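You operate a simulated robot arm through the tools that you are given. There is no shell and no other tool.

You run a simulated robot arm. Do the job below in one go: nothing can be reset, and whatever is moved stays where it is left.

Task
Push the dented can to REJECT with the ram at 4 bar, and turn the air off again.
Fine: leave the air level at 4 bar; the sealed cans stay. Set down upright: dented small can.

Only the result counts: the job must be done as asked and must still hold three seconds after the hand-in. Knocking over, shifting, dropping, spilling or breaking anything else fails it.

Robot
A 6-joint arm with a fingered hand, fixed in place. Base frame: the origin is on the floor under the middle of its stand, x ahead of it, y to its left, z up; the work surface is at about z = 86.3. Units: cm, degrees, N and s.
With the tool pointing down near the work surface it reaches from about 46 to 80 cm from the base axis. Its first joint turns from -166.0 to 166.0 degrees. Payload 4 kg.
The tool frame sits at the grasp point between the pads (the TCP): z along the fingers, y along the line on which they close. The tips reach 2 cm beyond it. The gripper opens to 14 cm; its body begins 5.4 cm behind the TCP. The gripper is a hand of 3 fingers: y runs from the thumb to the fingers, the wrist lies at [0, 0, -21.5] in the tool frame.
Orientation is that of the tool frame in the base frame, as a unit quaternion [x, y, z, w]. With the fingers straight down and closing along the base's y, the tool's x points along the base's -x, its y along +y and its z along -z.

Tools
- The arm moves only by the tool arm_command. Its argument "motion" is a list of rows, each an object (a shift or turn left out is 0) with "xyz": the shift along the base's x, y, z in units of 200 mm (1.0 is 200 mm), a list of three; "turn": the turn, a rotation vector about the base's x, y, z in units of 120 degrees (1.0 is 120 degrees), a list of three. In form: [{"xyz": [tx, ty, tz], "turn": [rx, ry, rz]}, ...]. A call has 1 to 20 rows; each row is the pose to reach, as a shift and turn from the pose commanded when the call began. A call with a number of a shift or a turn outside -1 to 1 is refused whole. Each row takes 0.2 s and may step no farther than 5 cm and 8.6 degrees from the row before; otherwise, the whole call is refused. A pose out of reach is approached as far as the arm can. The call stops where the force on the tool passes 40 N (or 10 N more than at its start, if that is more) or the arm is blocked; 0.2 s more then pass. In this call time passes only in rows, and 0.2 s behind the last. The reply holds the time, the measured pose of the TCP, the force on the tool along the base axes, the opening and the grip force, in the units named above and with some noise, with the torque about the TCP (base axes, N m) and any sound that the robot's microphone picked up.
- Cameras (640 x 400 px; columns grow to the right, rows downward): "scene" is fixed at [21.94, 49.91, 146]; the picture's right is [-0.62, -0.79, 0.00], its down [-0.61, 0.48, -0.62] and it looks along [0.49, -0.39, -0.78] (base axes); focal length 232 px, centre (320, 200). "wrist" rides on the gripper at [7.4, -4.3, -7.9] in the tool frame; the picture's right is [0.50, 0.87, 0.00], its down [-0.59, 0.34, -0.73] and it looks along [-0.64, 0.37, 0.68] (tool axes); focal length 275 px, centre (320, 200). There is no depth. A picture from a camera that has moved, and an enlarged one, comes with that camera's place and axes in the base frame and with its lens.
- get_image(camera): a new picture of that camera. It takes no simulated time.
- move_column(by): moves the trunk up (or, below 0, down) by that many cm; the arm rides with it, the base frame stays. It gives what a move gives, with no picture.
- finger_targets(finger1, finger2, thumb_bend): sets how far each is bent, from 0 (flat) to 1 (curled in); at 0.3 the hand is open as for a grip, at 0.7 the pads meet at the TCP. One left out holds its place. A second passes; each finger stops where it meets its share of the squeeze, and holds until it gets a number again. It is the only way to open and close the hand. It gives what a move gives, with no picture; readings hold the bend of each and the force on the fingers (four entries, about 0 where the hand has none), thumb and palm.
- inspect(camera, box): a new picture of the part [left, top, right, bottom] of that camera's present view, enlarged. It takes no simulated time.
- finish_job(): hands the job in; it is judged then, once.

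Places have to be worked out from the pictures, the camera data and where the tool is seen. Open the gripper and draw the arm clear of the work before you hand the job in, unless the task says otherwise.

The tools are called after "Request:" by a JSON object that holds its "method" and its "body". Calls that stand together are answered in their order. arm_command: Moves the arm, as the interface text tells. Its arguments: {"type":"object","properties":{"motion":{"type":"array"}},"required":["motion"]} The other tools are called the same way: move_column (by) moves the trunk up or down; finger_targets (finger1, finger2, thumb_bend) moves the fingers one by one; get_image (camera) takes a picture; inspect (camera, box) takes an enlarged picture of a part of a camera's view; finish_job () hands the job in.

At the start:

```text
time: 0.0
tool_pos: [39.63, 22.44, 123.74]
ee_rot: [0.0, 1.0, 0.0, -0.001]
ft_force: [0.2, -0.2, -0.5]
torque: [-0.05, 0.0, -0.03]
grip_width: 13.99
grasp_force: 0.1
shape: jaw
bend: [0.3, 0.3, 0.3]
finger forces: [0.1, 0.0, 0.0, 0.1, 0.0, 0.0]
trunk travel left (down, up): [-20.0, 39.0]
```

scene: 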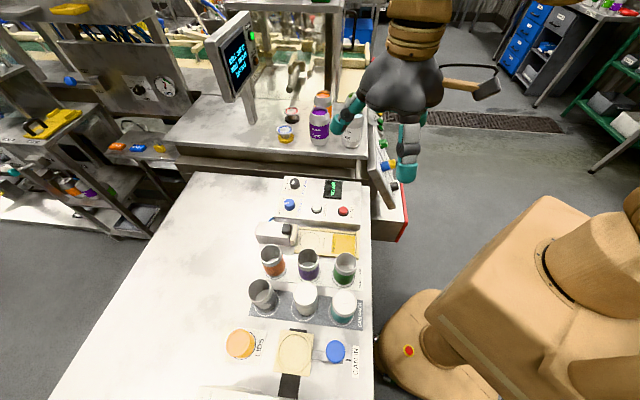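
wrist: 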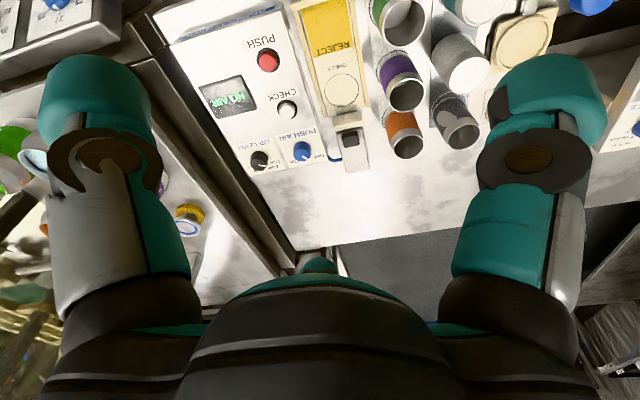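

I see a control panel, a ram with a CHECK tray and REJECT area, and several cans. I'll enlarge these parts before I move anything.

Request:
{"method": "inspect", "body": {"camera": "scene", "box": [240, 165, 380, 255]}}

Request:
{"method": "inspect", "body": {"camera": "scene", "box": [220, 230, 380, 330]}}

Request:
{"method": "inspect", "body": {"camera": "scene", "box": [200, 300, 380, 400]}}

Request:
{"method": "inspect", "body": {"camera": "wrist", "box": [160, 0, 370, 180]}}

Request:
{"method": "inspect", "body": {"camera": "wrist", "box": [330, 0, 640, 180]}}

Request:
{"method": "inspect", "body": {"camera": "scene", "box": [200, 20, 400, 160]}}

```text
4.44 times, centred on (310, 210) of scene
camera zoom: at [21.94, 49.91, 146.0], right [-0.62, -0.79, 0.0], down [-0.61, 0.48, -0.62], along [0.49, -0.39, -0.78], focal length 1029 px, centre (364, 156)
```

zoom: 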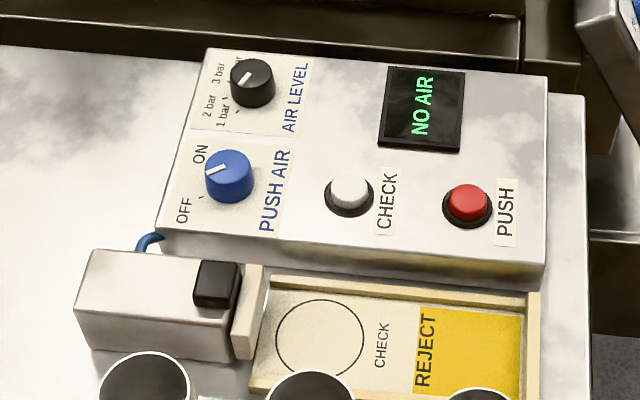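

```text
4.00 times, centred on (300, 280) of scene
camera zoom: at [21.94, 49.91, 146.0], right [-0.62, -0.79, 0.0], down [-0.61, 0.48, -0.62], along [0.49, -0.39, -0.78], focal length 926 px, centre (400, -120)
```

zoom: 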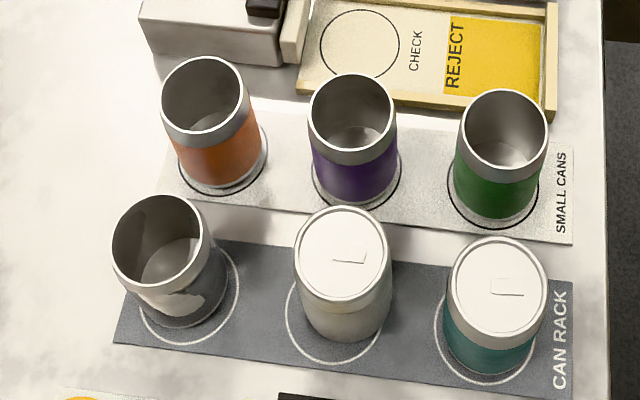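

```text
3.56 times, centred on (290, 350) of scene
camera zoom: at [21.94, 49.91, 146.0], right [-0.62, -0.79, 0.0], down [-0.61, 0.48, -0.62], along [0.49, -0.39, -0.78], focal length 823 px, centre (427, -333)
```

zoom: 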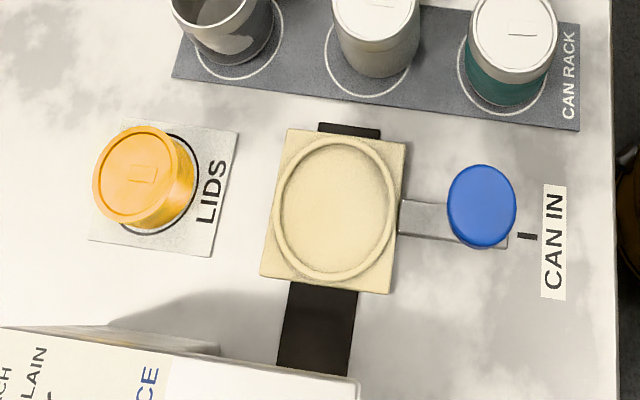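

```text
2.22 times, centred on (265, 90) of wrist
camera zoom: at [32.24, 18.18, 131.71], right [-0.5, 0.87, 0.0], down [0.59, 0.34, 0.73], along [0.64, 0.37, -0.68], focal length 612 px, centre (442, 444)
```

zoom: 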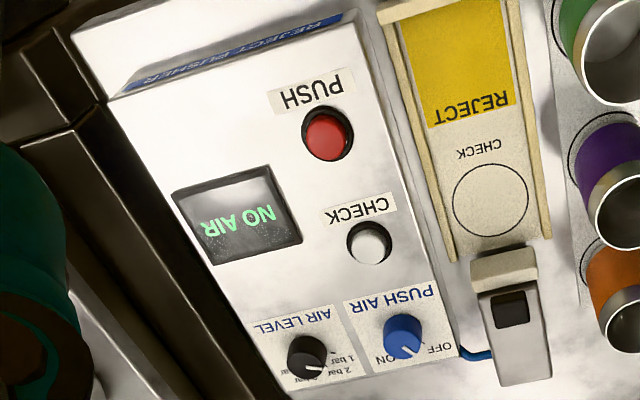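

```text
2.06 times, centred on (485, 90) of wrist
camera zoom: at [32.24, 18.18, 131.71], right [-0.5, 0.87, 0.0], down [0.59, 0.34, 0.73], along [0.64, 0.37, -0.68], focal length 568 px, centre (-21, 427)
```

zoom: 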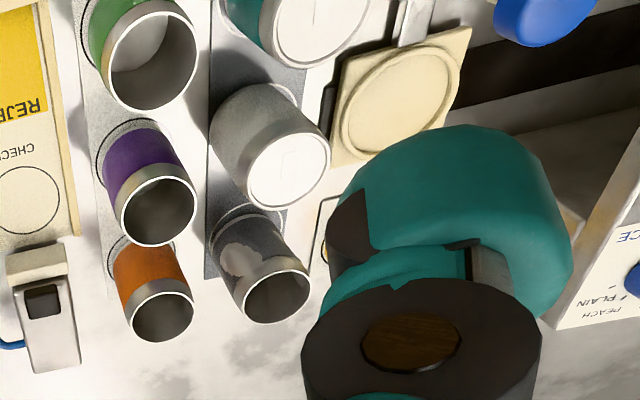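

```text
2.86 times, centred on (300, 90) of scene
camera zoom: at [21.94, 49.91, 146.0], right [-0.62, -0.79, 0.0], down [-0.61, 0.48, -0.62], along [0.49, -0.39, -0.78], focal length 661 px, centre (377, 514)
```

zoom: 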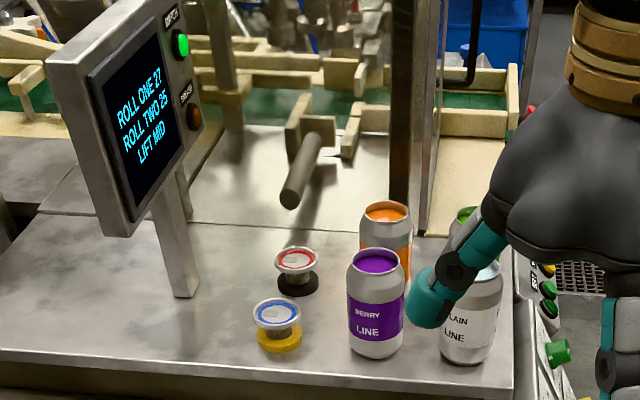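

The panel's long side runs at about 45° in the base frame. Next I'll zoom in on each can to find the dent, and on the knob labels.

Request:
{"method": "inspect", "body": {"camera": "scene", "box": [255, 240, 315, 285]}}

Request:
{"method": "inspect", "body": {"camera": "scene", "box": [310, 245, 370, 290]}}

Request:
{"method": "inspect", "body": {"camera": "scene", "box": [240, 270, 310, 320]}}

Request:
{"method": "inspect", "body": {"camera": "scene", "box": [275, 170, 325, 215]}}

Request:
{"method": "inspect", "body": {"camera": "wrist", "box": [370, 0, 500, 165]}}

Request:
{"method": "inspect", "body": {"camera": "wrist", "box": [230, 130, 350, 180]}}

```text
8.89 times, centred on (285, 262) of scene
camera zoom: at [21.94, 49.91, 146.0], right [-0.62, -0.79, 0.0], down [-0.61, 0.48, -0.62], along [0.49, -0.39, -0.78], focal length 2058 px, centre (631, -356)
```

zoom: 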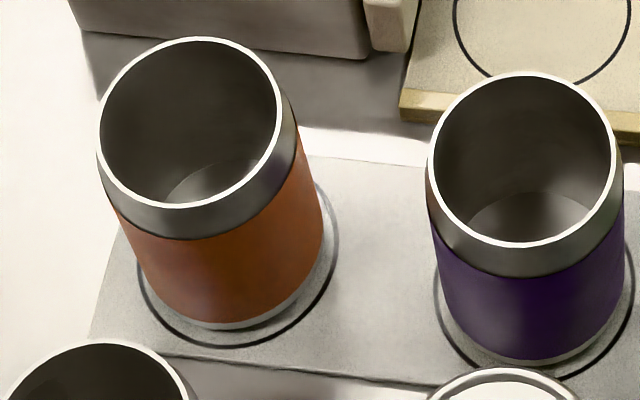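

```text
8.89 times, centred on (340, 268) of scene
camera zoom: at [21.94, 49.91, 146.0], right [-0.62, -0.79, 0.0], down [-0.61, 0.48, -0.62], along [0.49, -0.39, -0.78], focal length 2058 px, centre (142, -400)
```

zoom: 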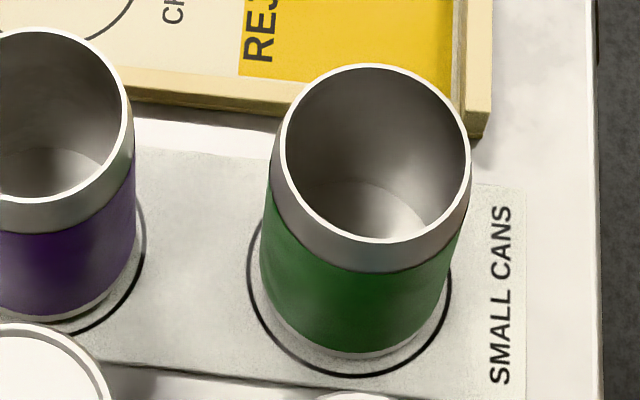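

```text
8.00 times, centred on (275, 295) of scene
camera zoom: at [21.94, 49.91, 146.0], right [-0.62, -0.79, 0.0], down [-0.61, 0.48, -0.62], along [0.49, -0.39, -0.78], focal length 1852 px, centre (680, -560)
```

zoom: 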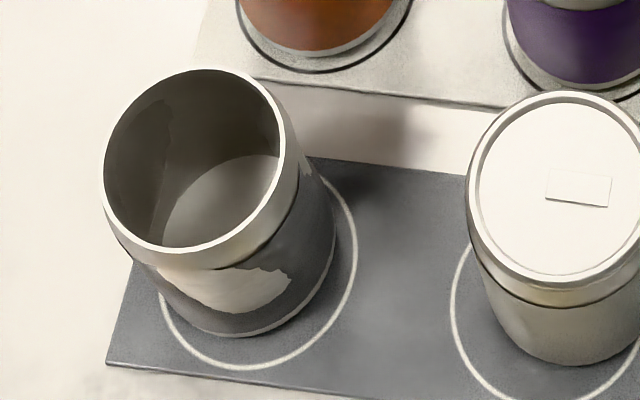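

```text
8.89 times, centred on (300, 192) of scene
camera zoom: at [21.94, 49.91, 146.0], right [-0.62, -0.79, 0.0], down [-0.61, 0.48, -0.62], along [0.49, -0.39, -0.78], focal length 2058 px, centre (498, 267)
```

zoom: 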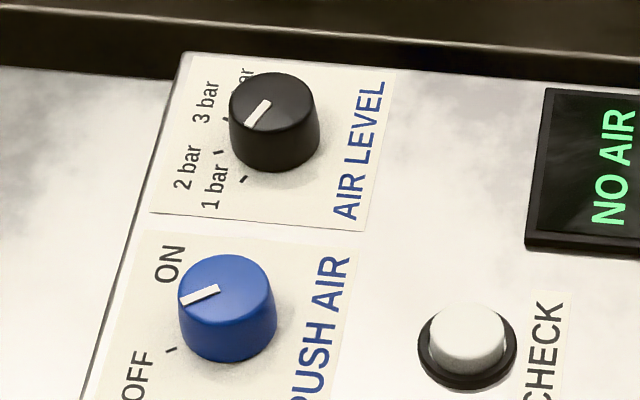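

```text
2.42 times, centred on (435, 82) of wrist
camera zoom: at [32.24, 18.18, 131.71], right [-0.5, 0.87, 0.0], down [0.59, 0.34, 0.73], along [0.64, 0.37, -0.68], focal length 667 px, centre (41, 485)
```

zoom: 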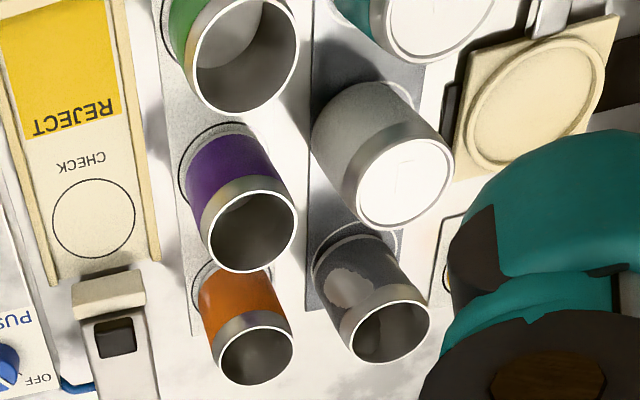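

```text
5.33 times, centred on (290, 155) of wrist
camera zoom: at [32.24, 18.18, 131.71], right [-0.5, 0.87, 0.0], down [0.59, 0.34, 0.73], along [0.64, 0.37, -0.68], focal length 1468 px, centre (480, 440)
```

zoom: 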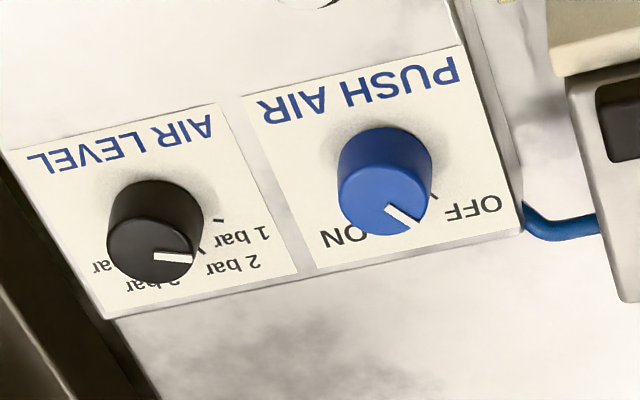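

The dark can in the rack has a torn-looking patch, but I need a closer look at every can. The air level pointer looks to be at 1 bar and push air is OFF. I'll bring the wrist camera over the cans, keeping well above them.

Request:
{"method": "arm_command", "body": {"motion": [{"xyz": [-0.05, 0.13, -0.08]}, {"xyz": [-0.1, 0.27, -0.16]}, {"xyz": [-0.15, 0.41, -0.24]}, {"xyz": [-0.2, 0.55, -0.32]}, {"xyz": [-0.25, 0.69, -0.4]}, {"xyz": [-0.3, 0.83, -0.48]}, {"xyz": [-0.33, 0.9, -0.55]}]}}

Request:
{"method": "get_image", "body": {"camera": "wrist"}}

```text
time: 1.6
tool_pos: [32.96, 40.46, 112.51]
ee_rot: [0.0, 1.0, 0.0, 0.0]
ft_force: [0.5, 0.6, 0.6]
torque: [0.03, -0.02, 0.01]
grip_width: 13.98
grasp_force: 0.1
shape: jaw
bend: [0.3, 0.3, 0.3]
finger forces: [0.0, 0.0, 0.0, 0.0, 0.0, 0.1]
trunk travel left (down, up): [-20.0, 39.0]
```

```text
taken
camera wrist: at [25.63, 36.2, 120.54], right [-0.5, 0.87, 0.0], down [0.59, 0.34, 0.73], along [0.64, 0.37, -0.68], focal length 275 px, centre (320, 200)
```

wrist: 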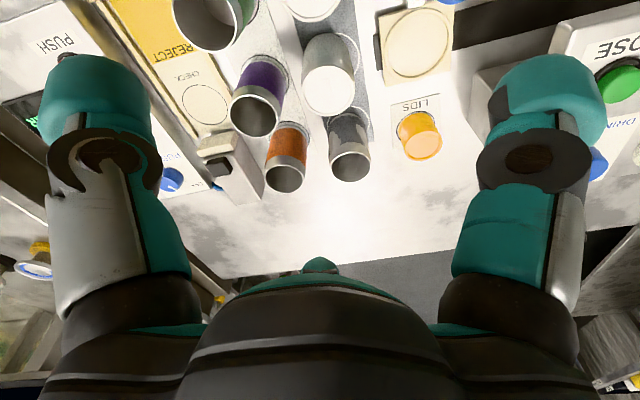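

The cans are visible from this side, so I'll enlarge them here.

Request:
{"method": "inspect", "body": {"camera": "wrist", "box": [220, 30, 400, 200]}}

Request:
{"method": "inspect", "body": {"camera": "wrist", "box": [310, 100, 390, 190]}}

Request:
{"method": "inspect", "body": {"camera": "wrist", "box": [160, 0, 320, 200]}}

```text
2.35 times, centred on (310, 115) of wrist
camera zoom: at [25.63, 36.2, 120.54], right [-0.5, 0.87, 0.0], down [0.59, 0.34, 0.73], along [0.64, 0.37, -0.68], focal length 648 px, centre (344, 400)
```

zoom: 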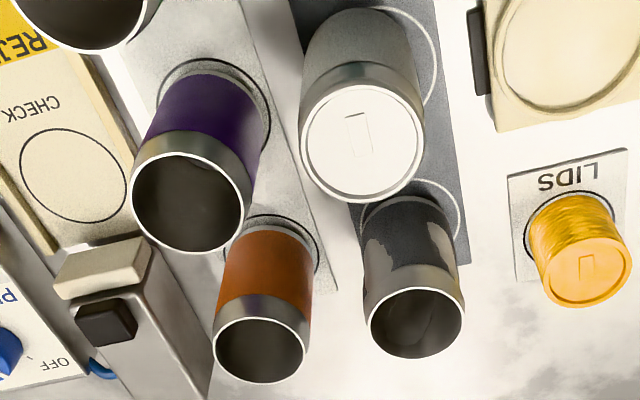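

```text
4.44 times, centred on (350, 145) of wrist
camera zoom: at [25.63, 36.2, 120.54], right [-0.5, 0.87, 0.0], down [0.59, 0.34, 0.73], along [0.64, 0.37, -0.68], focal length 1224 px, centre (187, 444)
```

zoom: 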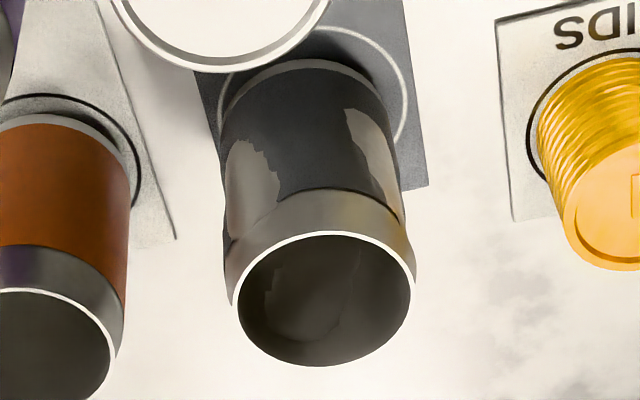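

```text
2.00 times, centred on (240, 100) of wrist
camera zoom: at [25.63, 36.2, 120.54], right [-0.5, 0.87, 0.0], down [0.59, 0.34, 0.73], along [0.64, 0.37, -0.68], focal length 551 px, centre (480, 400)
```

zoom: 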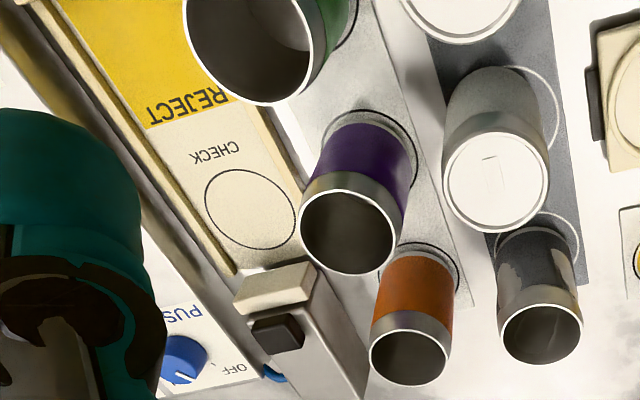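

The dark grey can shows dents on its wall and inside, while the orange, purple and green cans look smooth so far. I'll check the hand and its surroundings from the scene camera.

Request:
{"method": "get_image", "body": {"camera": "scene"}}

Request:
{"method": "inspect", "body": {"camera": "wrist", "box": [400, 0, 640, 250]}}

```text
taken
```

scene: 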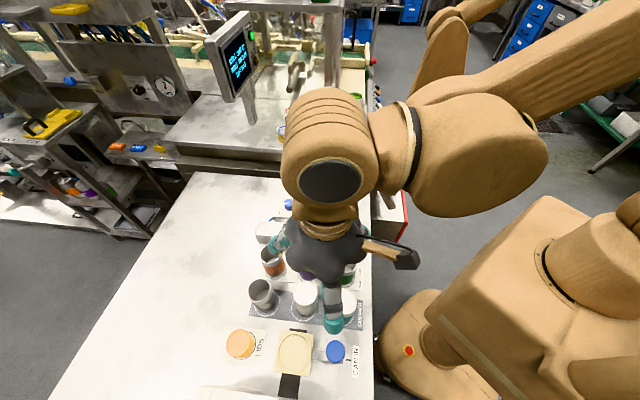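

```text
1.60 times, centred on (520, 125) of wrist
camera zoom: at [25.63, 36.2, 120.54], right [-0.5, 0.87, 0.0], down [0.59, 0.34, 0.73], along [0.64, 0.37, -0.68], focal length 440 px, centre (0, 320)
```

zoom: 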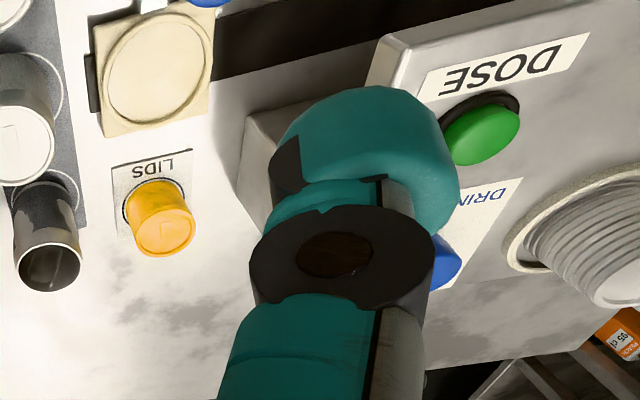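

The three fingers sit about 120° apart around the TCP (thumb at −y), and the dark grey can looks like the dented one. To rule out the others, I'll turn the hand 90° and look at their far sides from above the panel.

Request:
{"method": "arm_command", "body": {"motion": [{"xyz": [0.07, -0.03, 0.03], "turn": [0, 0, 0.0625]}, {"xyz": [0.14, -0.06, 0.06], "turn": [0, 0, 0.125]}, {"xyz": [0.21, -0.09, 0.09], "turn": [0, 0, 0.1875]}, {"xyz": [0.28, -0.12, 0.12], "turn": [0, 0, 0.25]}, {"xyz": [0.35, -0.15, 0.15], "turn": [0, 0, 0.3125]}, {"xyz": [0.42, -0.18, 0.18], "turn": [0, 0, 0.375]}, {"xyz": [0.49, -0.21, 0.2], "turn": [0, 0, 0.4375]}, {"xyz": [0.56, -0.24, 0.22], "turn": [0, 0, 0.5]}, {"xyz": [0.63, -0.27, 0.24], "turn": [0, 0, 0.5625]}, {"xyz": [0.7, -0.3, 0.26], "turn": [0, 0, 0.625]}, {"xyz": [0.77, -0.34, 0.28], "turn": [0, 0, 0.6875]}, {"xyz": [0.85, -0.375, 0.3], "turn": [0, 0, 0.75]}]}}

Request:
{"method": "get_image", "body": {"camera": "wrist"}}

```text
time: 4.2
tool_pos: [50.21, 32.96, 118.94]
ee_rot: [0.709, -0.705, -0.001, 0.0]
ft_force: [-0.4, 0.2, -0.2]
torque: [-0.01, 0.03, -0.02]
grip_width: 14.0
grasp_force: 0.1
shape: jaw
bend: [0.3, 0.3, 0.3]
finger forces: [0.0, 0.0, 0.1, 0.0, 0.1, 0.0]
trunk travel left (down, up): [-20.0, 39.0]
```

```text
taken
camera wrist: at [54.54, 25.62, 126.81], right [-0.86, -0.5, 0.0], down [-0.34, 0.59, 0.73], along [-0.37, 0.63, -0.68], focal length 275 px, centre (320, 200)
```

wrist: 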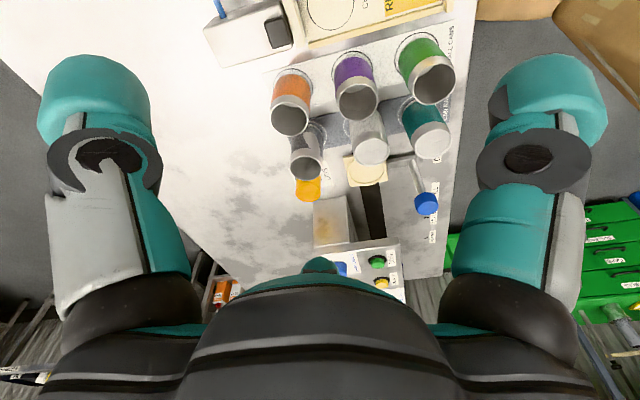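

The cans are now seen from the panel side. I'll enlarge them here.

Request:
{"method": "inspect", "body": {"camera": "wrist", "box": [255, 20, 365, 190]}}

Request:
{"method": "inspect", "body": {"camera": "wrist", "box": [330, 20, 470, 170]}}

Request:
{"method": "inspect", "body": {"camera": "wrist", "box": [190, 0, 450, 80]}}

```text
2.35 times, centred on (310, 105) of wrist
camera zoom: at [54.54, 25.62, 126.81], right [-0.86, -0.5, 0.0], down [-0.34, 0.59, 0.73], along [-0.37, 0.63, -0.68], focal length 648 px, centre (344, 424)
```

zoom: 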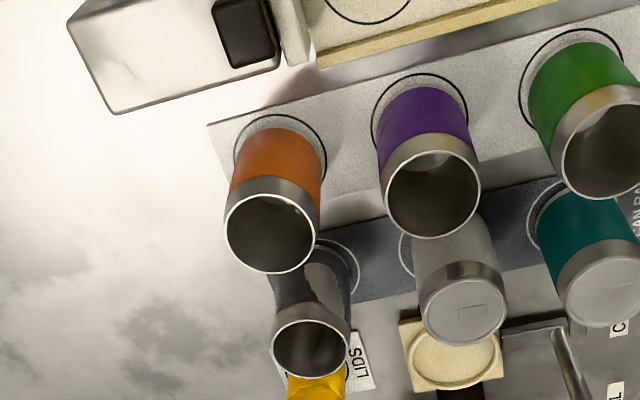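

```text
2.67 times, centred on (400, 95) of wrist
camera zoom: at [54.54, 25.62, 126.81], right [-0.86, -0.5, 0.0], down [-0.34, 0.59, 0.73], along [-0.37, 0.63, -0.68], focal length 734 px, centre (107, 480)
```

zoom: 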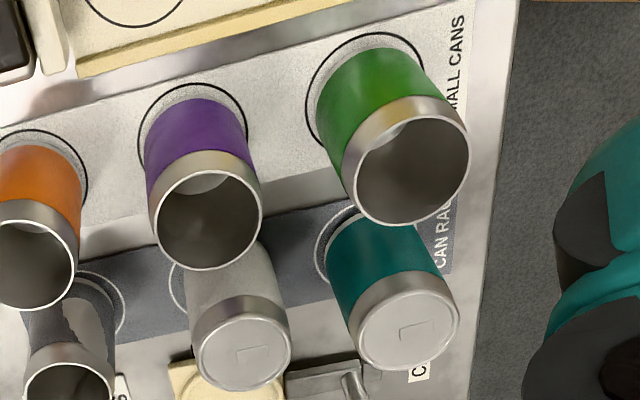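

```text
2.46 times, centred on (320, 40) of wrist
camera zoom: at [54.54, 25.62, 126.81], right [-0.86, -0.5, 0.0], down [-0.34, 0.59, 0.73], along [-0.37, 0.63, -0.68], focal length 678 px, centre (320, 594)
```

zoom: 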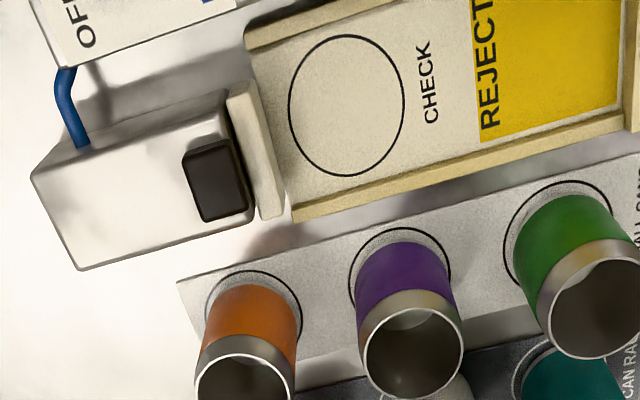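

The dark grey can is clearly dented all around and the coloured ones are smooth. I'll set the air level first, so I move above the AIR LEVEL knob (about (66.2, 24.8)) and turn the fingers to clear the neighbouring knob.

Request:
{"method": "arm_command", "body": {"motion": [{"xyz": [0.13, -0.07, -0.02], "turn": [0, 0, -0.064]}, {"xyz": [0.27, -0.14, -0.05], "turn": [0, 0, -0.128]}, {"xyz": [0.4, -0.2, -0.1], "turn": [0, 0, -0.192]}, {"xyz": [0.53, -0.27, -0.15], "turn": [0, 0, -0.256]}, {"xyz": [0.67, -0.34, -0.2], "turn": [0, 0, -0.32]}, {"xyz": [0.8, -0.41, -0.25], "turn": [0, 0, -0.383]}]}}

Request:
{"method": "get_image", "body": {"camera": "wrist"}}

Request:
{"method": "get_image", "body": {"camera": "scene"}}

```text
time: 5.6
tool_pos: [66.25, 24.75, 113.72]
ee_rot: [-0.375, 0.927, 0.0, 0.001]
ft_force: [-0.5, -0.3, -0.7]
torque: [-0.03, 0.01, -0.03]
grip_width: 14.01
grasp_force: 0.1
shape: jaw
bend: [0.3, 0.3, 0.3]
finger forces: [0.0, 0.0, 0.1, 0.0, 0.0, 0.0]
trunk travel left (down, up): [-20.0, 39.0]
```

```text
taken
camera wrist: at [63.95, 16.51, 121.77], right [-0.96, 0.28, 0.0], down [0.19, 0.65, 0.73], along [0.2, 0.71, -0.68], focal length 275 px, centre (320, 200)
```

wrist: 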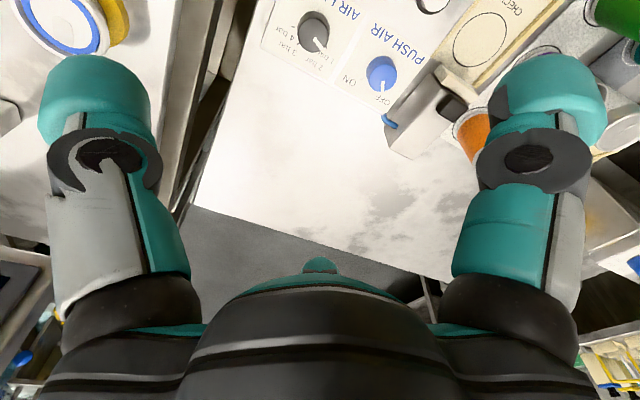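

```text
taken
```

scene: 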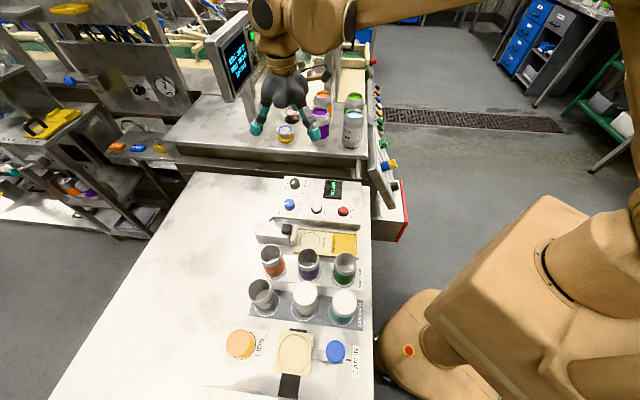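

From here I'll enlarge the knobs and the edge of the table behind the panel to fix their position and height.

Request:
{"method": "inspect", "body": {"camera": "wrist", "box": [255, 0, 415, 100]}}

Request:
{"method": "inspect", "body": {"camera": "wrist", "box": [0, 0, 280, 240]}}

Request:
{"method": "inspect", "body": {"camera": "scene", "box": [160, 80, 400, 230]}}

```text
4.00 times, centred on (335, 50) of wrist
camera zoom: at [63.95, 16.51, 121.77], right [-0.96, 0.28, 0.0], down [0.19, 0.65, 0.73], along [0.2, 0.71, -0.68], focal length 1101 px, centre (260, 800)
```

zoom: 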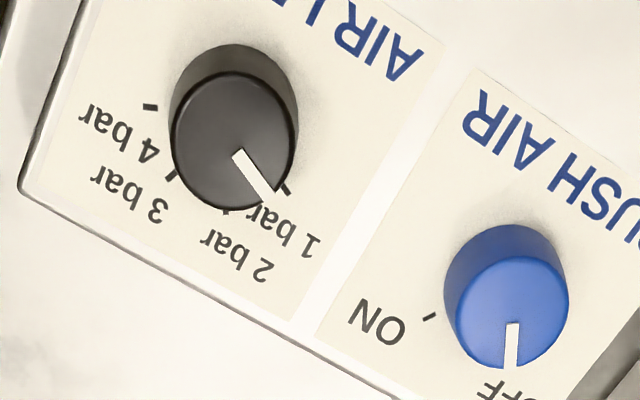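

```text
1.67 times, centred on (140, 120) of wrist
camera zoom: at [63.95, 16.51, 121.77], right [-0.96, 0.28, 0.0], down [0.19, 0.65, 0.73], along [0.2, 0.71, -0.68], focal length 459 px, centre (620, 333)
```

zoom: 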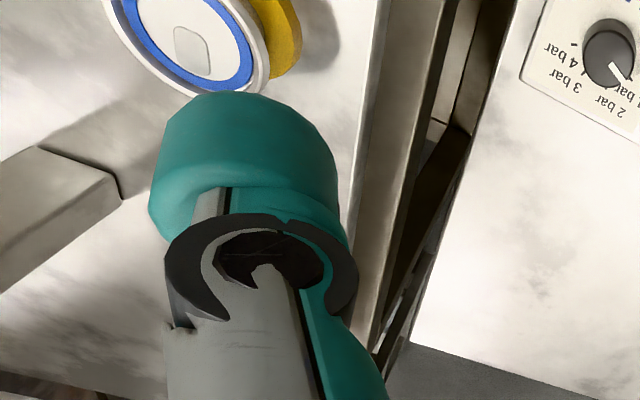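

```text
2.67 times, centred on (280, 155) of scene
camera zoom: at [21.94, 49.91, 146.0], right [-0.62, -0.79, 0.0], down [-0.61, 0.48, -0.62], along [0.49, -0.39, -0.78], focal length 617 px, centre (427, 320)
```

zoom: 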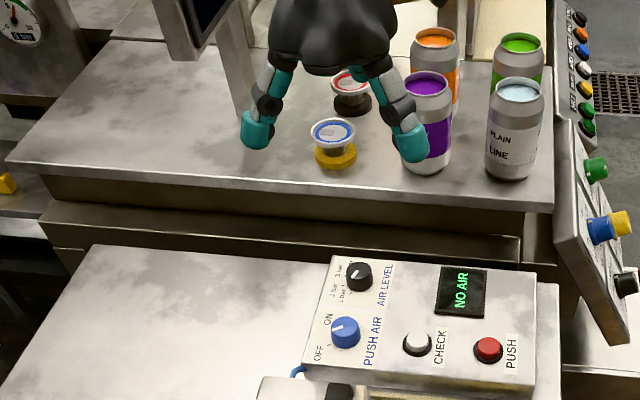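

The rear table is higher (z≈95), but its edge is about 10 cm from the AIR LEVEL knob. The knob is at about (66.7, 24.6) with its top at z≈92.6. I'll half-close the fingers so the hand fits around the knob.

Request:
{"method": "finger_targets", "body": {"finger1": 0.48, "finger2": 0.48, "thumb_bend": 0.48}}

Request:
{"method": "get_image", "body": {"camera": "wrist"}}

Request:
{"method": "inspect", "body": {"camera": "scene", "box": [220, 50, 360, 150]}}

```text
time: 6.6
tool_pos: [66.25, 24.8, 113.84]
ee_rot: [-0.376, 0.927, 0.0, 0.0]
ft_force: [0.7, 0.0, -0.6]
torque: [-0.03, -0.03, 0.0]
grip_width: 7.04
grasp_force: 0.0
shape: fingers
bend: [0.48, 0.48, 0.48]
finger forces: [0.0, 0.0, 0.0, 0.1, 0.0, 0.0]
trunk travel left (down, up): [-20.0, 39.0]
```

```text
taken
camera wrist: at [63.85, 16.56, 121.82], right [-0.96, 0.27, 0.0], down [0.19, 0.65, 0.73], along [0.2, 0.71, -0.68], focal length 275 px, centre (320, 200)
```

wrist: 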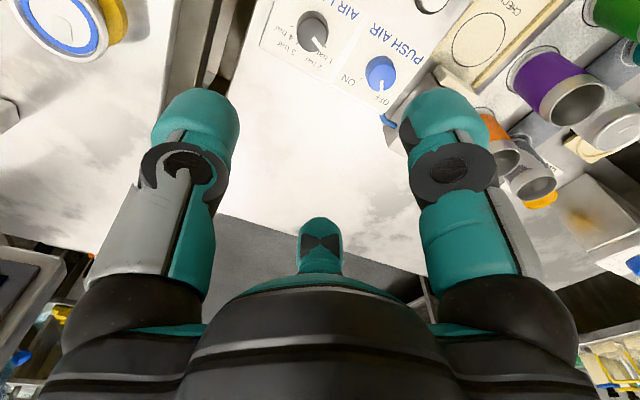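

```text
4.00 times, centred on (290, 100) of scene
camera zoom: at [21.94, 49.91, 146.0], right [-0.62, -0.79, 0.0], down [-0.61, 0.48, -0.62], along [0.49, -0.39, -0.78], focal length 926 px, centre (440, 600)
```

zoom: 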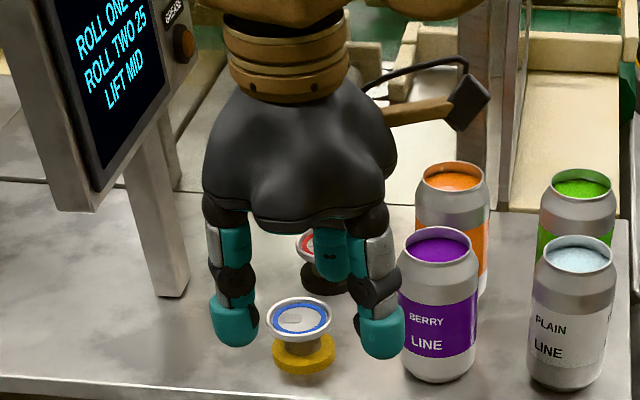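

At this bend the opening is 7 cm. I'll descend to just above the knob, with the tips at about z≈95, and re-check the centring.

Request:
{"method": "arm_command", "body": {"motion": [{"xyz": [0.005, 0.0, -0.15]}, {"xyz": [0.01, -0.003, -0.3]}, {"xyz": [0.015, -0.006, -0.45]}, {"xyz": [0.02, -0.008, -0.6]}, {"xyz": [0.022, -0.01, -0.72]}, {"xyz": [0.022, -0.01, -0.82]}]}}

Request:
{"method": "get_image", "body": {"camera": "wrist"}}

Request:
{"method": "inspect", "body": {"camera": "scene", "box": [230, 110, 370, 230]}}

```text
time: 8.0
tool_pos: [66.61, 24.68, 97.25]
ee_rot: [-0.375, 0.927, 0.0, 0.0]
ft_force: [-0.2, -0.3, -0.4]
torque: [0.02, -0.03, 0.0]
grip_width: 7.04
grasp_force: 0.0
shape: fingers
bend: [0.48, 0.48, 0.48]
finger forces: [0.1, 0.0, 0.0, 0.1, 0.0, 0.0]
trunk travel left (down, up): [-20.0, 39.0]
```

```text
taken
camera wrist: at [64.24, 16.36, 105.28], right [-0.96, 0.27, 0.0], down [0.19, 0.65, 0.73], along [0.2, 0.71, -0.68], focal length 275 px, centre (320, 200)
```

wrist: 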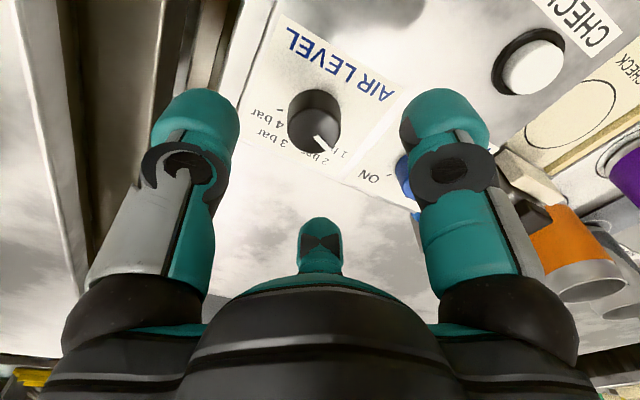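

```text
3.33 times, centred on (300, 170) of scene
camera zoom: at [21.94, 49.91, 146.0], right [-0.62, -0.79, 0.0], down [-0.61, 0.48, -0.62], along [0.49, -0.39, -0.78], focal length 772 px, centre (387, 300)
```

zoom: 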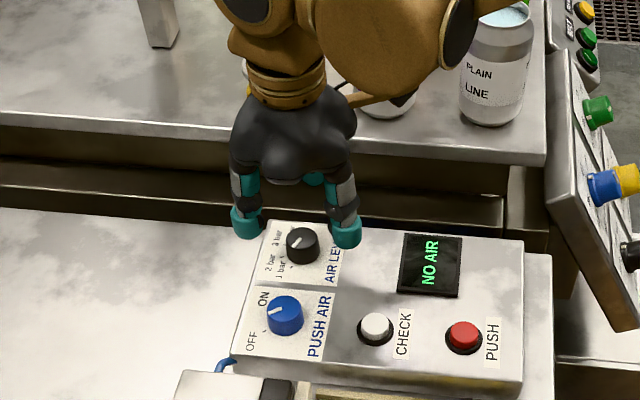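

I'll take a close zoom on the knob top to refine its position.

Request:
{"method": "inspect", "body": {"camera": "wrist", "box": [250, 60, 390, 170]}}

```text
3.64 times, centred on (320, 115) of wrist
camera zoom: at [64.24, 16.36, 105.28], right [-0.96, 0.27, 0.0], down [0.19, 0.65, 0.73], along [0.2, 0.71, -0.68], focal length 1001 px, centre (320, 509)
```

zoom: 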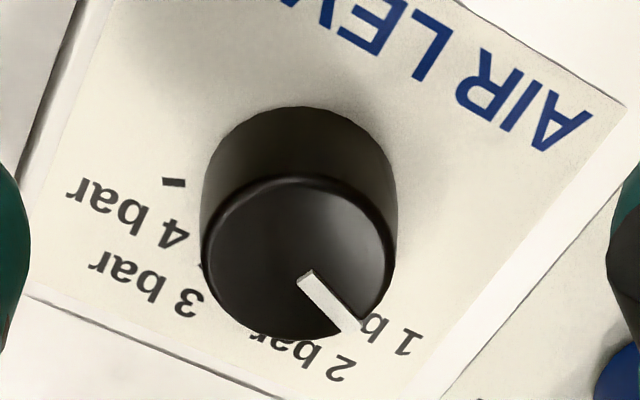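

The knob axis works out at about (66.88, 24.5), with the panel surface at z≈90.0 and the knob top at ≈92.1. I'll centre on it and lower carefully so the tips sit beside it.

Request:
{"method": "arm_command", "body": {"motion": [{"xyz": [0.0135, -0.009, 0.0]}, {"xyz": [0.0135, -0.009, -0.08]}, {"xyz": [0.0135, -0.009, -0.15]}, {"xyz": [0.0135, -0.009, -0.2]}, {"xyz": [0.0135, -0.009, -0.23]}]}}

Request:
{"method": "get_image", "body": {"camera": "wrist"}}

Request:
{"method": "inspect", "body": {"camera": "scene", "box": [250, 140, 350, 220]}}

```text
time: 9.2
tool_pos: [66.69, 24.26, 92.68]
ee_rot: [-0.376, 0.927, 0.0, 0.0]
ft_force: [-0.5, 0.3, -0.1]
torque: [0.01, 0.02, -0.01]
grip_width: 7.02
grasp_force: 0.0
shape: fingers
bend: [0.48, 0.48, 0.48]
finger forces: [0.0, 0.0, 0.0, 0.0, 0.0, 0.0]
trunk travel left (down, up): [-20.0, 39.0]
```

```text
taken
camera wrist: at [64.4, 16.12, 100.69], right [-0.96, 0.27, 0.0], down [0.19, 0.65, 0.73], along [0.2, 0.71, -0.68], focal length 275 px, centre (320, 200)
```

wrist: 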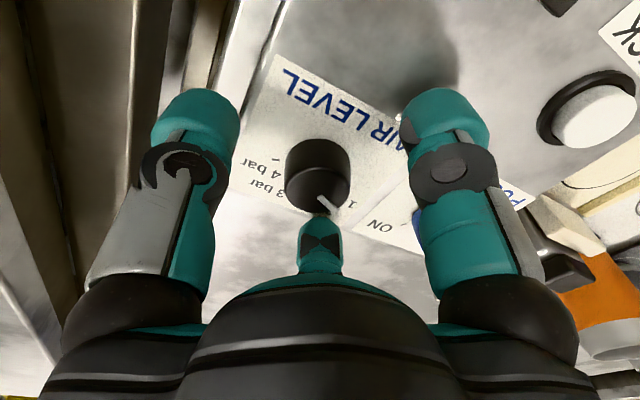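

```text
5.00 times, centred on (300, 180) of scene
camera zoom: at [21.94, 49.91, 146.0], right [-0.62, -0.79, 0.0], down [-0.61, 0.48, -0.62], along [0.49, -0.39, -0.78], focal length 1157 px, centre (420, 300)
```

zoom: 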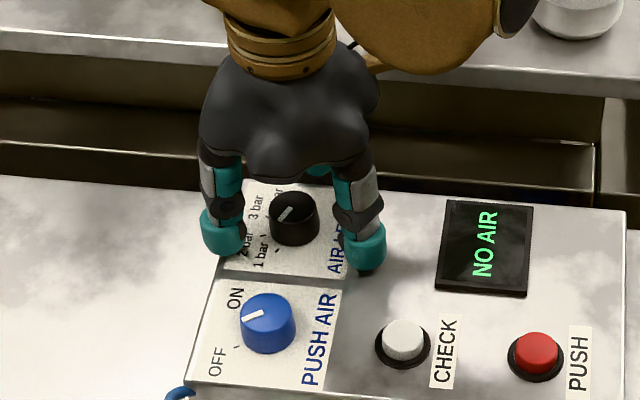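

I'll zoom in to check whether the knob top is centred between the three fingertips.

Request:
{"method": "inspect", "body": {"camera": "wrist", "box": [230, 110, 410, 260]}}

```text
2.67 times, centred on (320, 185) of wrist
camera zoom: at [64.4, 16.12, 100.69], right [-0.96, 0.27, 0.0], down [0.19, 0.65, 0.73], along [0.2, 0.71, -0.68], focal length 734 px, centre (320, 240)
```

zoom: 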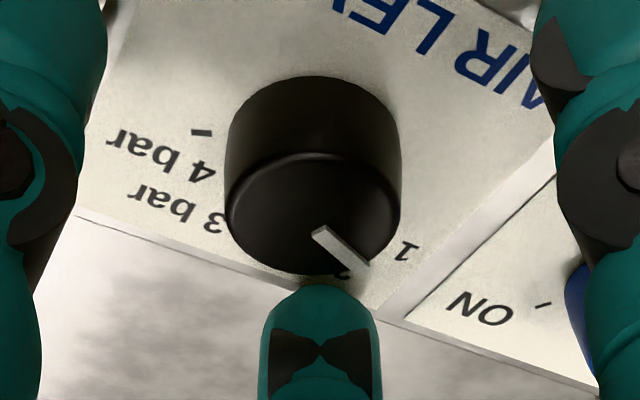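

The knob is centred to within about 2 mm. I'll lower 3 mm more, then close the fingers on it.

Request:
{"method": "arm_command", "body": {"motion": [{"xyz": [0.0, 0.005, -0.008]}, {"xyz": [0.0, 0.005, -0.016]}]}}

Request:
{"method": "finger_targets", "body": {"finger1": 0.7, "finger2": 0.7, "thumb_bend": 0.7}}

Request:
{"method": "get_image", "body": {"camera": "wrist"}}

```text
time: 9.8
tool_pos: [66.79, 24.5, 92.36]
ee_rot: [-0.376, 0.927, -0.001, 0.001]
ft_force: [0.5, 0.2, 0.3]
torque: [-0.01, -0.01, 0.0]
grip_width: 7.05
grasp_force: 0.4
shape: fingers
bend: [0.48, 0.48, 0.48]
finger forces: [0.1, 0.1, 0.0, 0.0, 0.0, 0.0]
trunk travel left (down, up): [-20.0, 39.0]
```

```text
time: 10.8
tool_pos: [66.77, 24.58, 92.46]
ee_rot: [-0.376, 0.927, -0.001, 0.0]
ft_force: [1.9, 0.6, -0.6]
torque: [0.08, -0.02, 0.0]
grip_width: 2.07
grasp_force: 16.0
shape: fingers
bend: [0.65, 0.61, 0.64]
finger forces: [7.7, 11.3, 0.0, 0.0, 12.3, 0.0]
trunk travel left (down, up): [-20.0, 39.0]
```

```text
taken
camera wrist: at [64.41, 16.25, 100.35], right [-0.96, 0.27, 0.0], down [0.19, 0.65, 0.73], along [0.2, 0.71, -0.68], focal length 275 px, centre (320, 200)
```

wrist: 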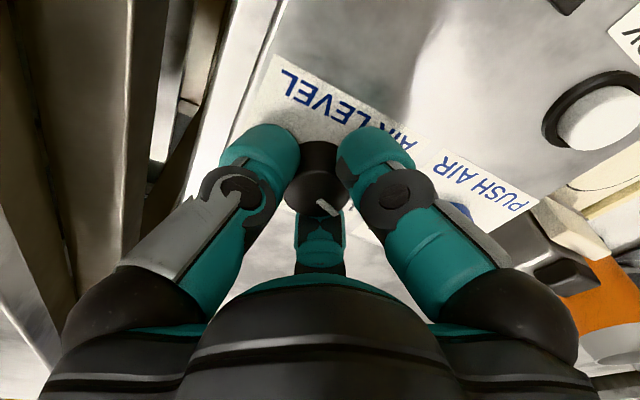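

All three fingers hold the knob (about 8–12 N each). I'll turn it clockwise by 40° first and watch the force readings.

Request:
{"method": "arm_command", "body": {"motion": [{"turn": [0, 0, -0.042]}, {"turn": [0, 0, -0.084]}, {"turn": [0, 0, -0.126]}, {"turn": [0, 0, -0.168]}, {"turn": [0, 0, -0.21]}, {"turn": [0, 0, -0.252]}, {"turn": [0, 0, -0.294]}, {"turn": [0, 0, -0.333]}]}}

Request:
{"method": "get_image", "body": {"camera": "wrist"}}

Request:
{"method": "inspect", "body": {"camera": "scene", "box": [250, 140, 350, 220]}}

```text
time: 12.6
tool_pos: [66.68, 24.64, 92.36]
ee_rot: [-0.036, 0.999, 0.0, 0.0]
ft_force: [-10.4, 8.0, -5.7]
torque: [0.19, 0.19, 0.06]
grip_width: 2.13
grasp_force: 15.7
shape: fingers
bend: [0.64, 0.61, 0.65]
finger forces: [10.7, 9.5, 0.0, 0.0, 10.5, 0.0]
trunk travel left (down, up): [-20.0, 39.0]
```

```text
taken
camera wrist: at [59.61, 19.84, 100.4], right [-0.56, 0.83, 0.0], down [0.56, 0.38, 0.73], along [0.61, 0.41, -0.68], focal length 275 px, centre (320, 200)
```

wrist: 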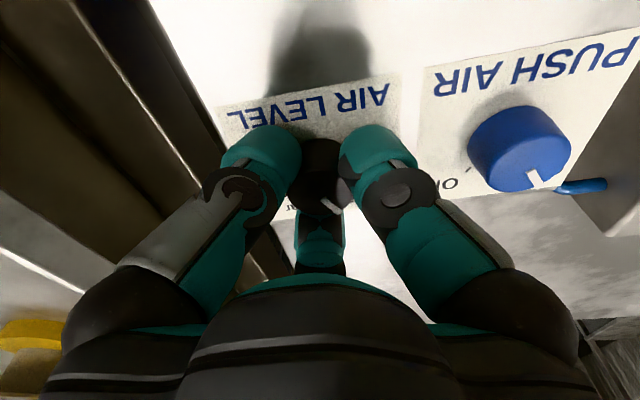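

```text
5.00 times, centred on (300, 180) of scene
camera zoom: at [21.94, 49.91, 146.0], right [-0.62, -0.79, 0.0], down [-0.61, 0.48, -0.62], along [0.49, -0.39, -0.78], focal length 1157 px, centre (420, 300)
```

zoom: 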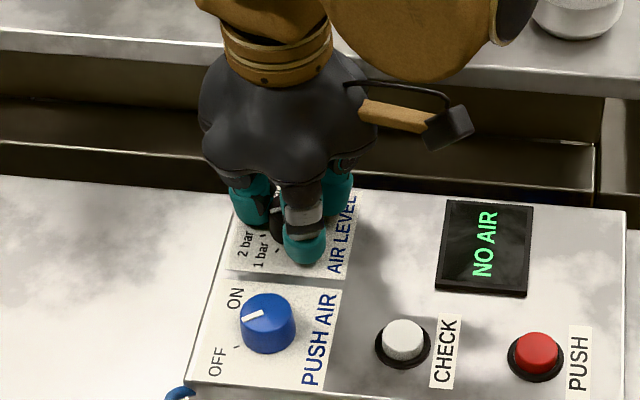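

The knob turned with the hand, but the side force shows the knob axis is about 4 mm off my rotation centre. I'll keep turning while shifting so the rotation is about the real axis; the tick marks suggest roughly 130° in total to reach 4 bar.

Request:
{"method": "arm_command", "body": {"motion": [{"xyz": [-0.01, 0.0137, 0], "turn": [0, 0, -0.0667]}, {"xyz": [-0.0105, 0.0166, 0], "turn": [0, 0, -0.1333]}, {"xyz": [-0.0105, 0.0194, 0], "turn": [0, 0, -0.2]}, {"xyz": [-0.0101, 0.0223, 0], "turn": [0, 0, -0.2667]}, {"xyz": [-0.0093, 0.0251, 0], "turn": [0, 0, -0.3333]}, {"xyz": [-0.0082, 0.0278, 0], "turn": [0, 0, -0.4]}, {"xyz": [-0.0066, 0.0303, 0], "turn": [0, 0, -0.4667]}, {"xyz": [-0.0048, 0.0325, 0], "turn": [0, 0, -0.5333]}, {"xyz": [-0.0027, 0.0345, 0], "turn": [0, 0, -0.6]}, {"xyz": [0, 0.036, 0], "turn": [0, 0, -0.6667]}]}}

Request:
{"method": "get_image", "body": {"camera": "wrist"}}

Request:
{"method": "inspect", "body": {"camera": "scene", "box": [250, 140, 350, 220]}}

```text
time: 14.8
tool_pos: [66.7, 25.29, 92.47]
ee_rot: [0.615, 0.788, 0.0, 0.0]
ft_force: [-3.6, -0.9, -9.9]
torque: [-0.01, 0.05, -0.05]
grip_width: 2.1
grasp_force: 14.2
shape: fingers
bend: [0.64, 0.61, 0.64]
finger forces: [7.0, 9.5, 0.0, 0.0, 12.4, 0.0]
trunk travel left (down, up): [-20.0, 39.0]
```

```text
taken
camera wrist: at [60.85, 31.4, 100.43], right [0.72, 0.69, 0.0], down [0.47, -0.49, 0.73], along [0.51, -0.53, -0.68], focal length 275 px, centre (320, 200)
```

wrist: 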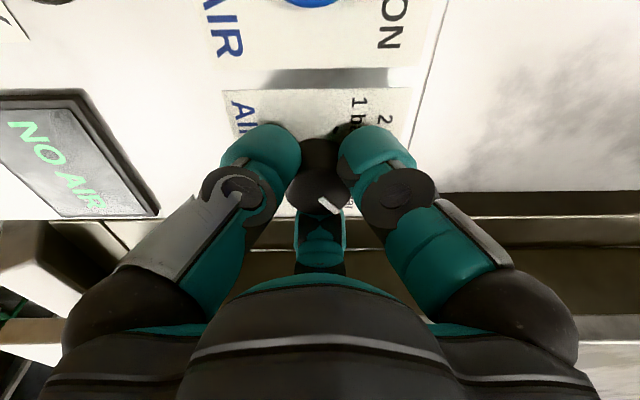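

```text
5.00 times, centred on (300, 180) of scene
camera zoom: at [21.94, 49.91, 146.0], right [-0.62, -0.79, 0.0], down [-0.61, 0.48, -0.62], along [0.49, -0.39, -0.78], focal length 1157 px, centre (420, 300)
```

zoom: 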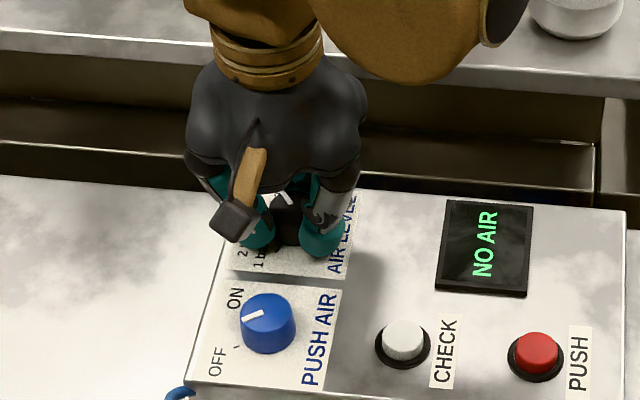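

The turn went smoothly. I'll zoom on the pointer and tick marks.

Request:
{"method": "inspect", "body": {"camera": "wrist", "box": [270, 80, 420, 260]}}

Request:
{"method": "inspect", "body": {"camera": "scene", "box": [280, 165, 325, 200]}}

```text
2.22 times, centred on (345, 170) of wrist
camera zoom: at [60.85, 31.4, 100.43], right [0.72, 0.69, 0.0], down [0.47, -0.49, 0.73], along [0.51, -0.53, -0.68], focal length 612 px, centre (264, 267)
```

zoom: 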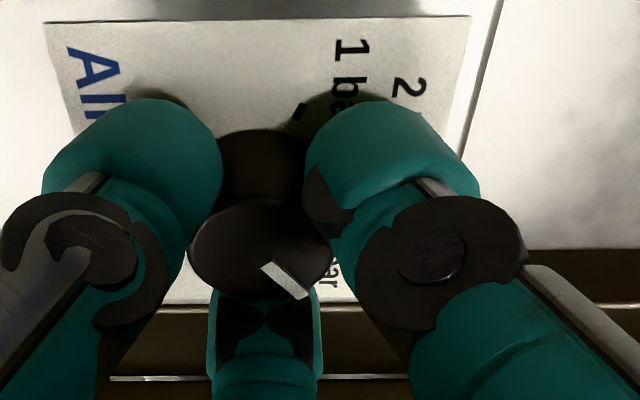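

```text
11.43 times, centred on (302, 182) of scene
camera zoom: at [21.94, 49.91, 146.0], right [-0.62, -0.79, 0.0], down [-0.61, 0.48, -0.62], along [0.49, -0.39, -0.78], focal length 2645 px, centre (520, 400)
```

zoom: 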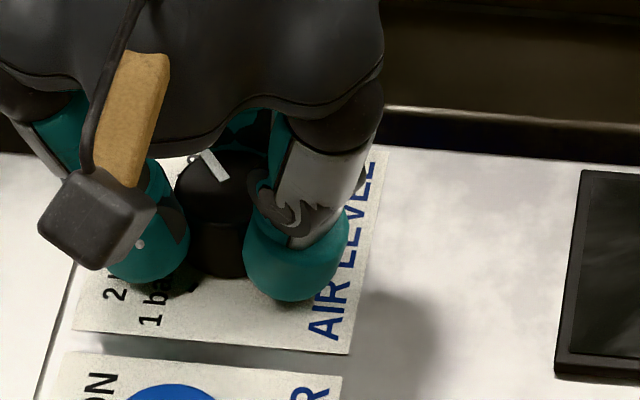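

The pointer reads about −9° in the base frame, while the 4-bar tick sits near −21°, so roughly 13° remains. I'll turn that much further about the knob axis.

Request:
{"method": "arm_command", "body": {"motion": [{"xyz": [0.002, 0.001, 0], "turn": [0, 0, -0.036]}, {"xyz": [0.003, 0.0015, 0], "turn": [0, 0, -0.072]}, {"xyz": [0.0043, 0.002, 0], "turn": [0, 0, -0.108]}]}}

Request:
{"method": "inspect", "body": {"camera": "scene", "box": [280, 165, 325, 200]}}

Request:
{"method": "inspect", "body": {"camera": "wrist", "box": [270, 80, 420, 260]}}

```text
time: 15.6
tool_pos: [66.94, 25.35, 92.45]
ee_rot: [0.701, 0.713, -0.001, 0.001]
ft_force: [-4.5, -3.5, -7.0]
torque: [-0.03, 0.03, -0.06]
grip_width: 2.13
grasp_force: 15.5
shape: fingers
bend: [0.64, 0.61, 0.64]
finger forces: [7.2, 10.2, 0.0, 0.0, 12.7, 0.0]
trunk travel left (down, up): [-20.0, 39.0]
```

```text
11.43 times, centred on (302, 182) of scene
camera zoom: at [21.94, 49.91, 146.0], right [-0.62, -0.79, 0.0], down [-0.61, 0.48, -0.62], along [0.49, -0.39, -0.78], focal length 2645 px, centre (520, 400)
```

zoom: 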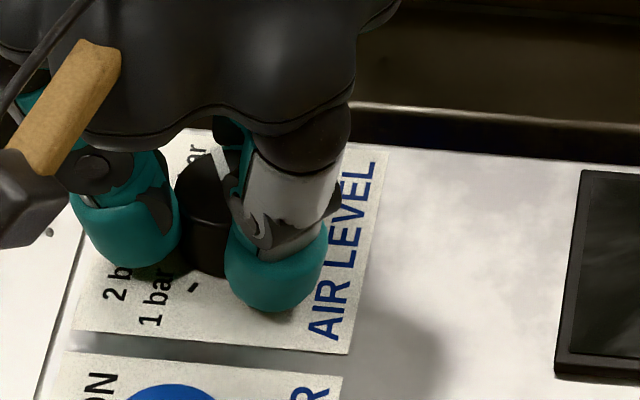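

```text
2.22 times, centred on (345, 170) of wrist
camera zoom: at [62.46, 32.63, 100.42], right [0.86, 0.52, 0.0], down [0.35, -0.58, 0.73], along [0.38, -0.63, -0.68], focal length 612 px, centre (264, 267)
```

zoom: 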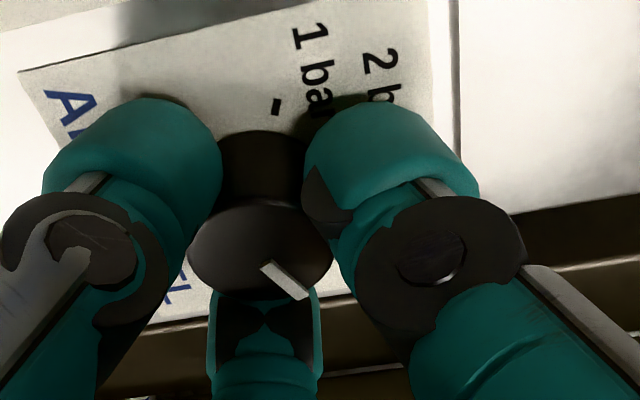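

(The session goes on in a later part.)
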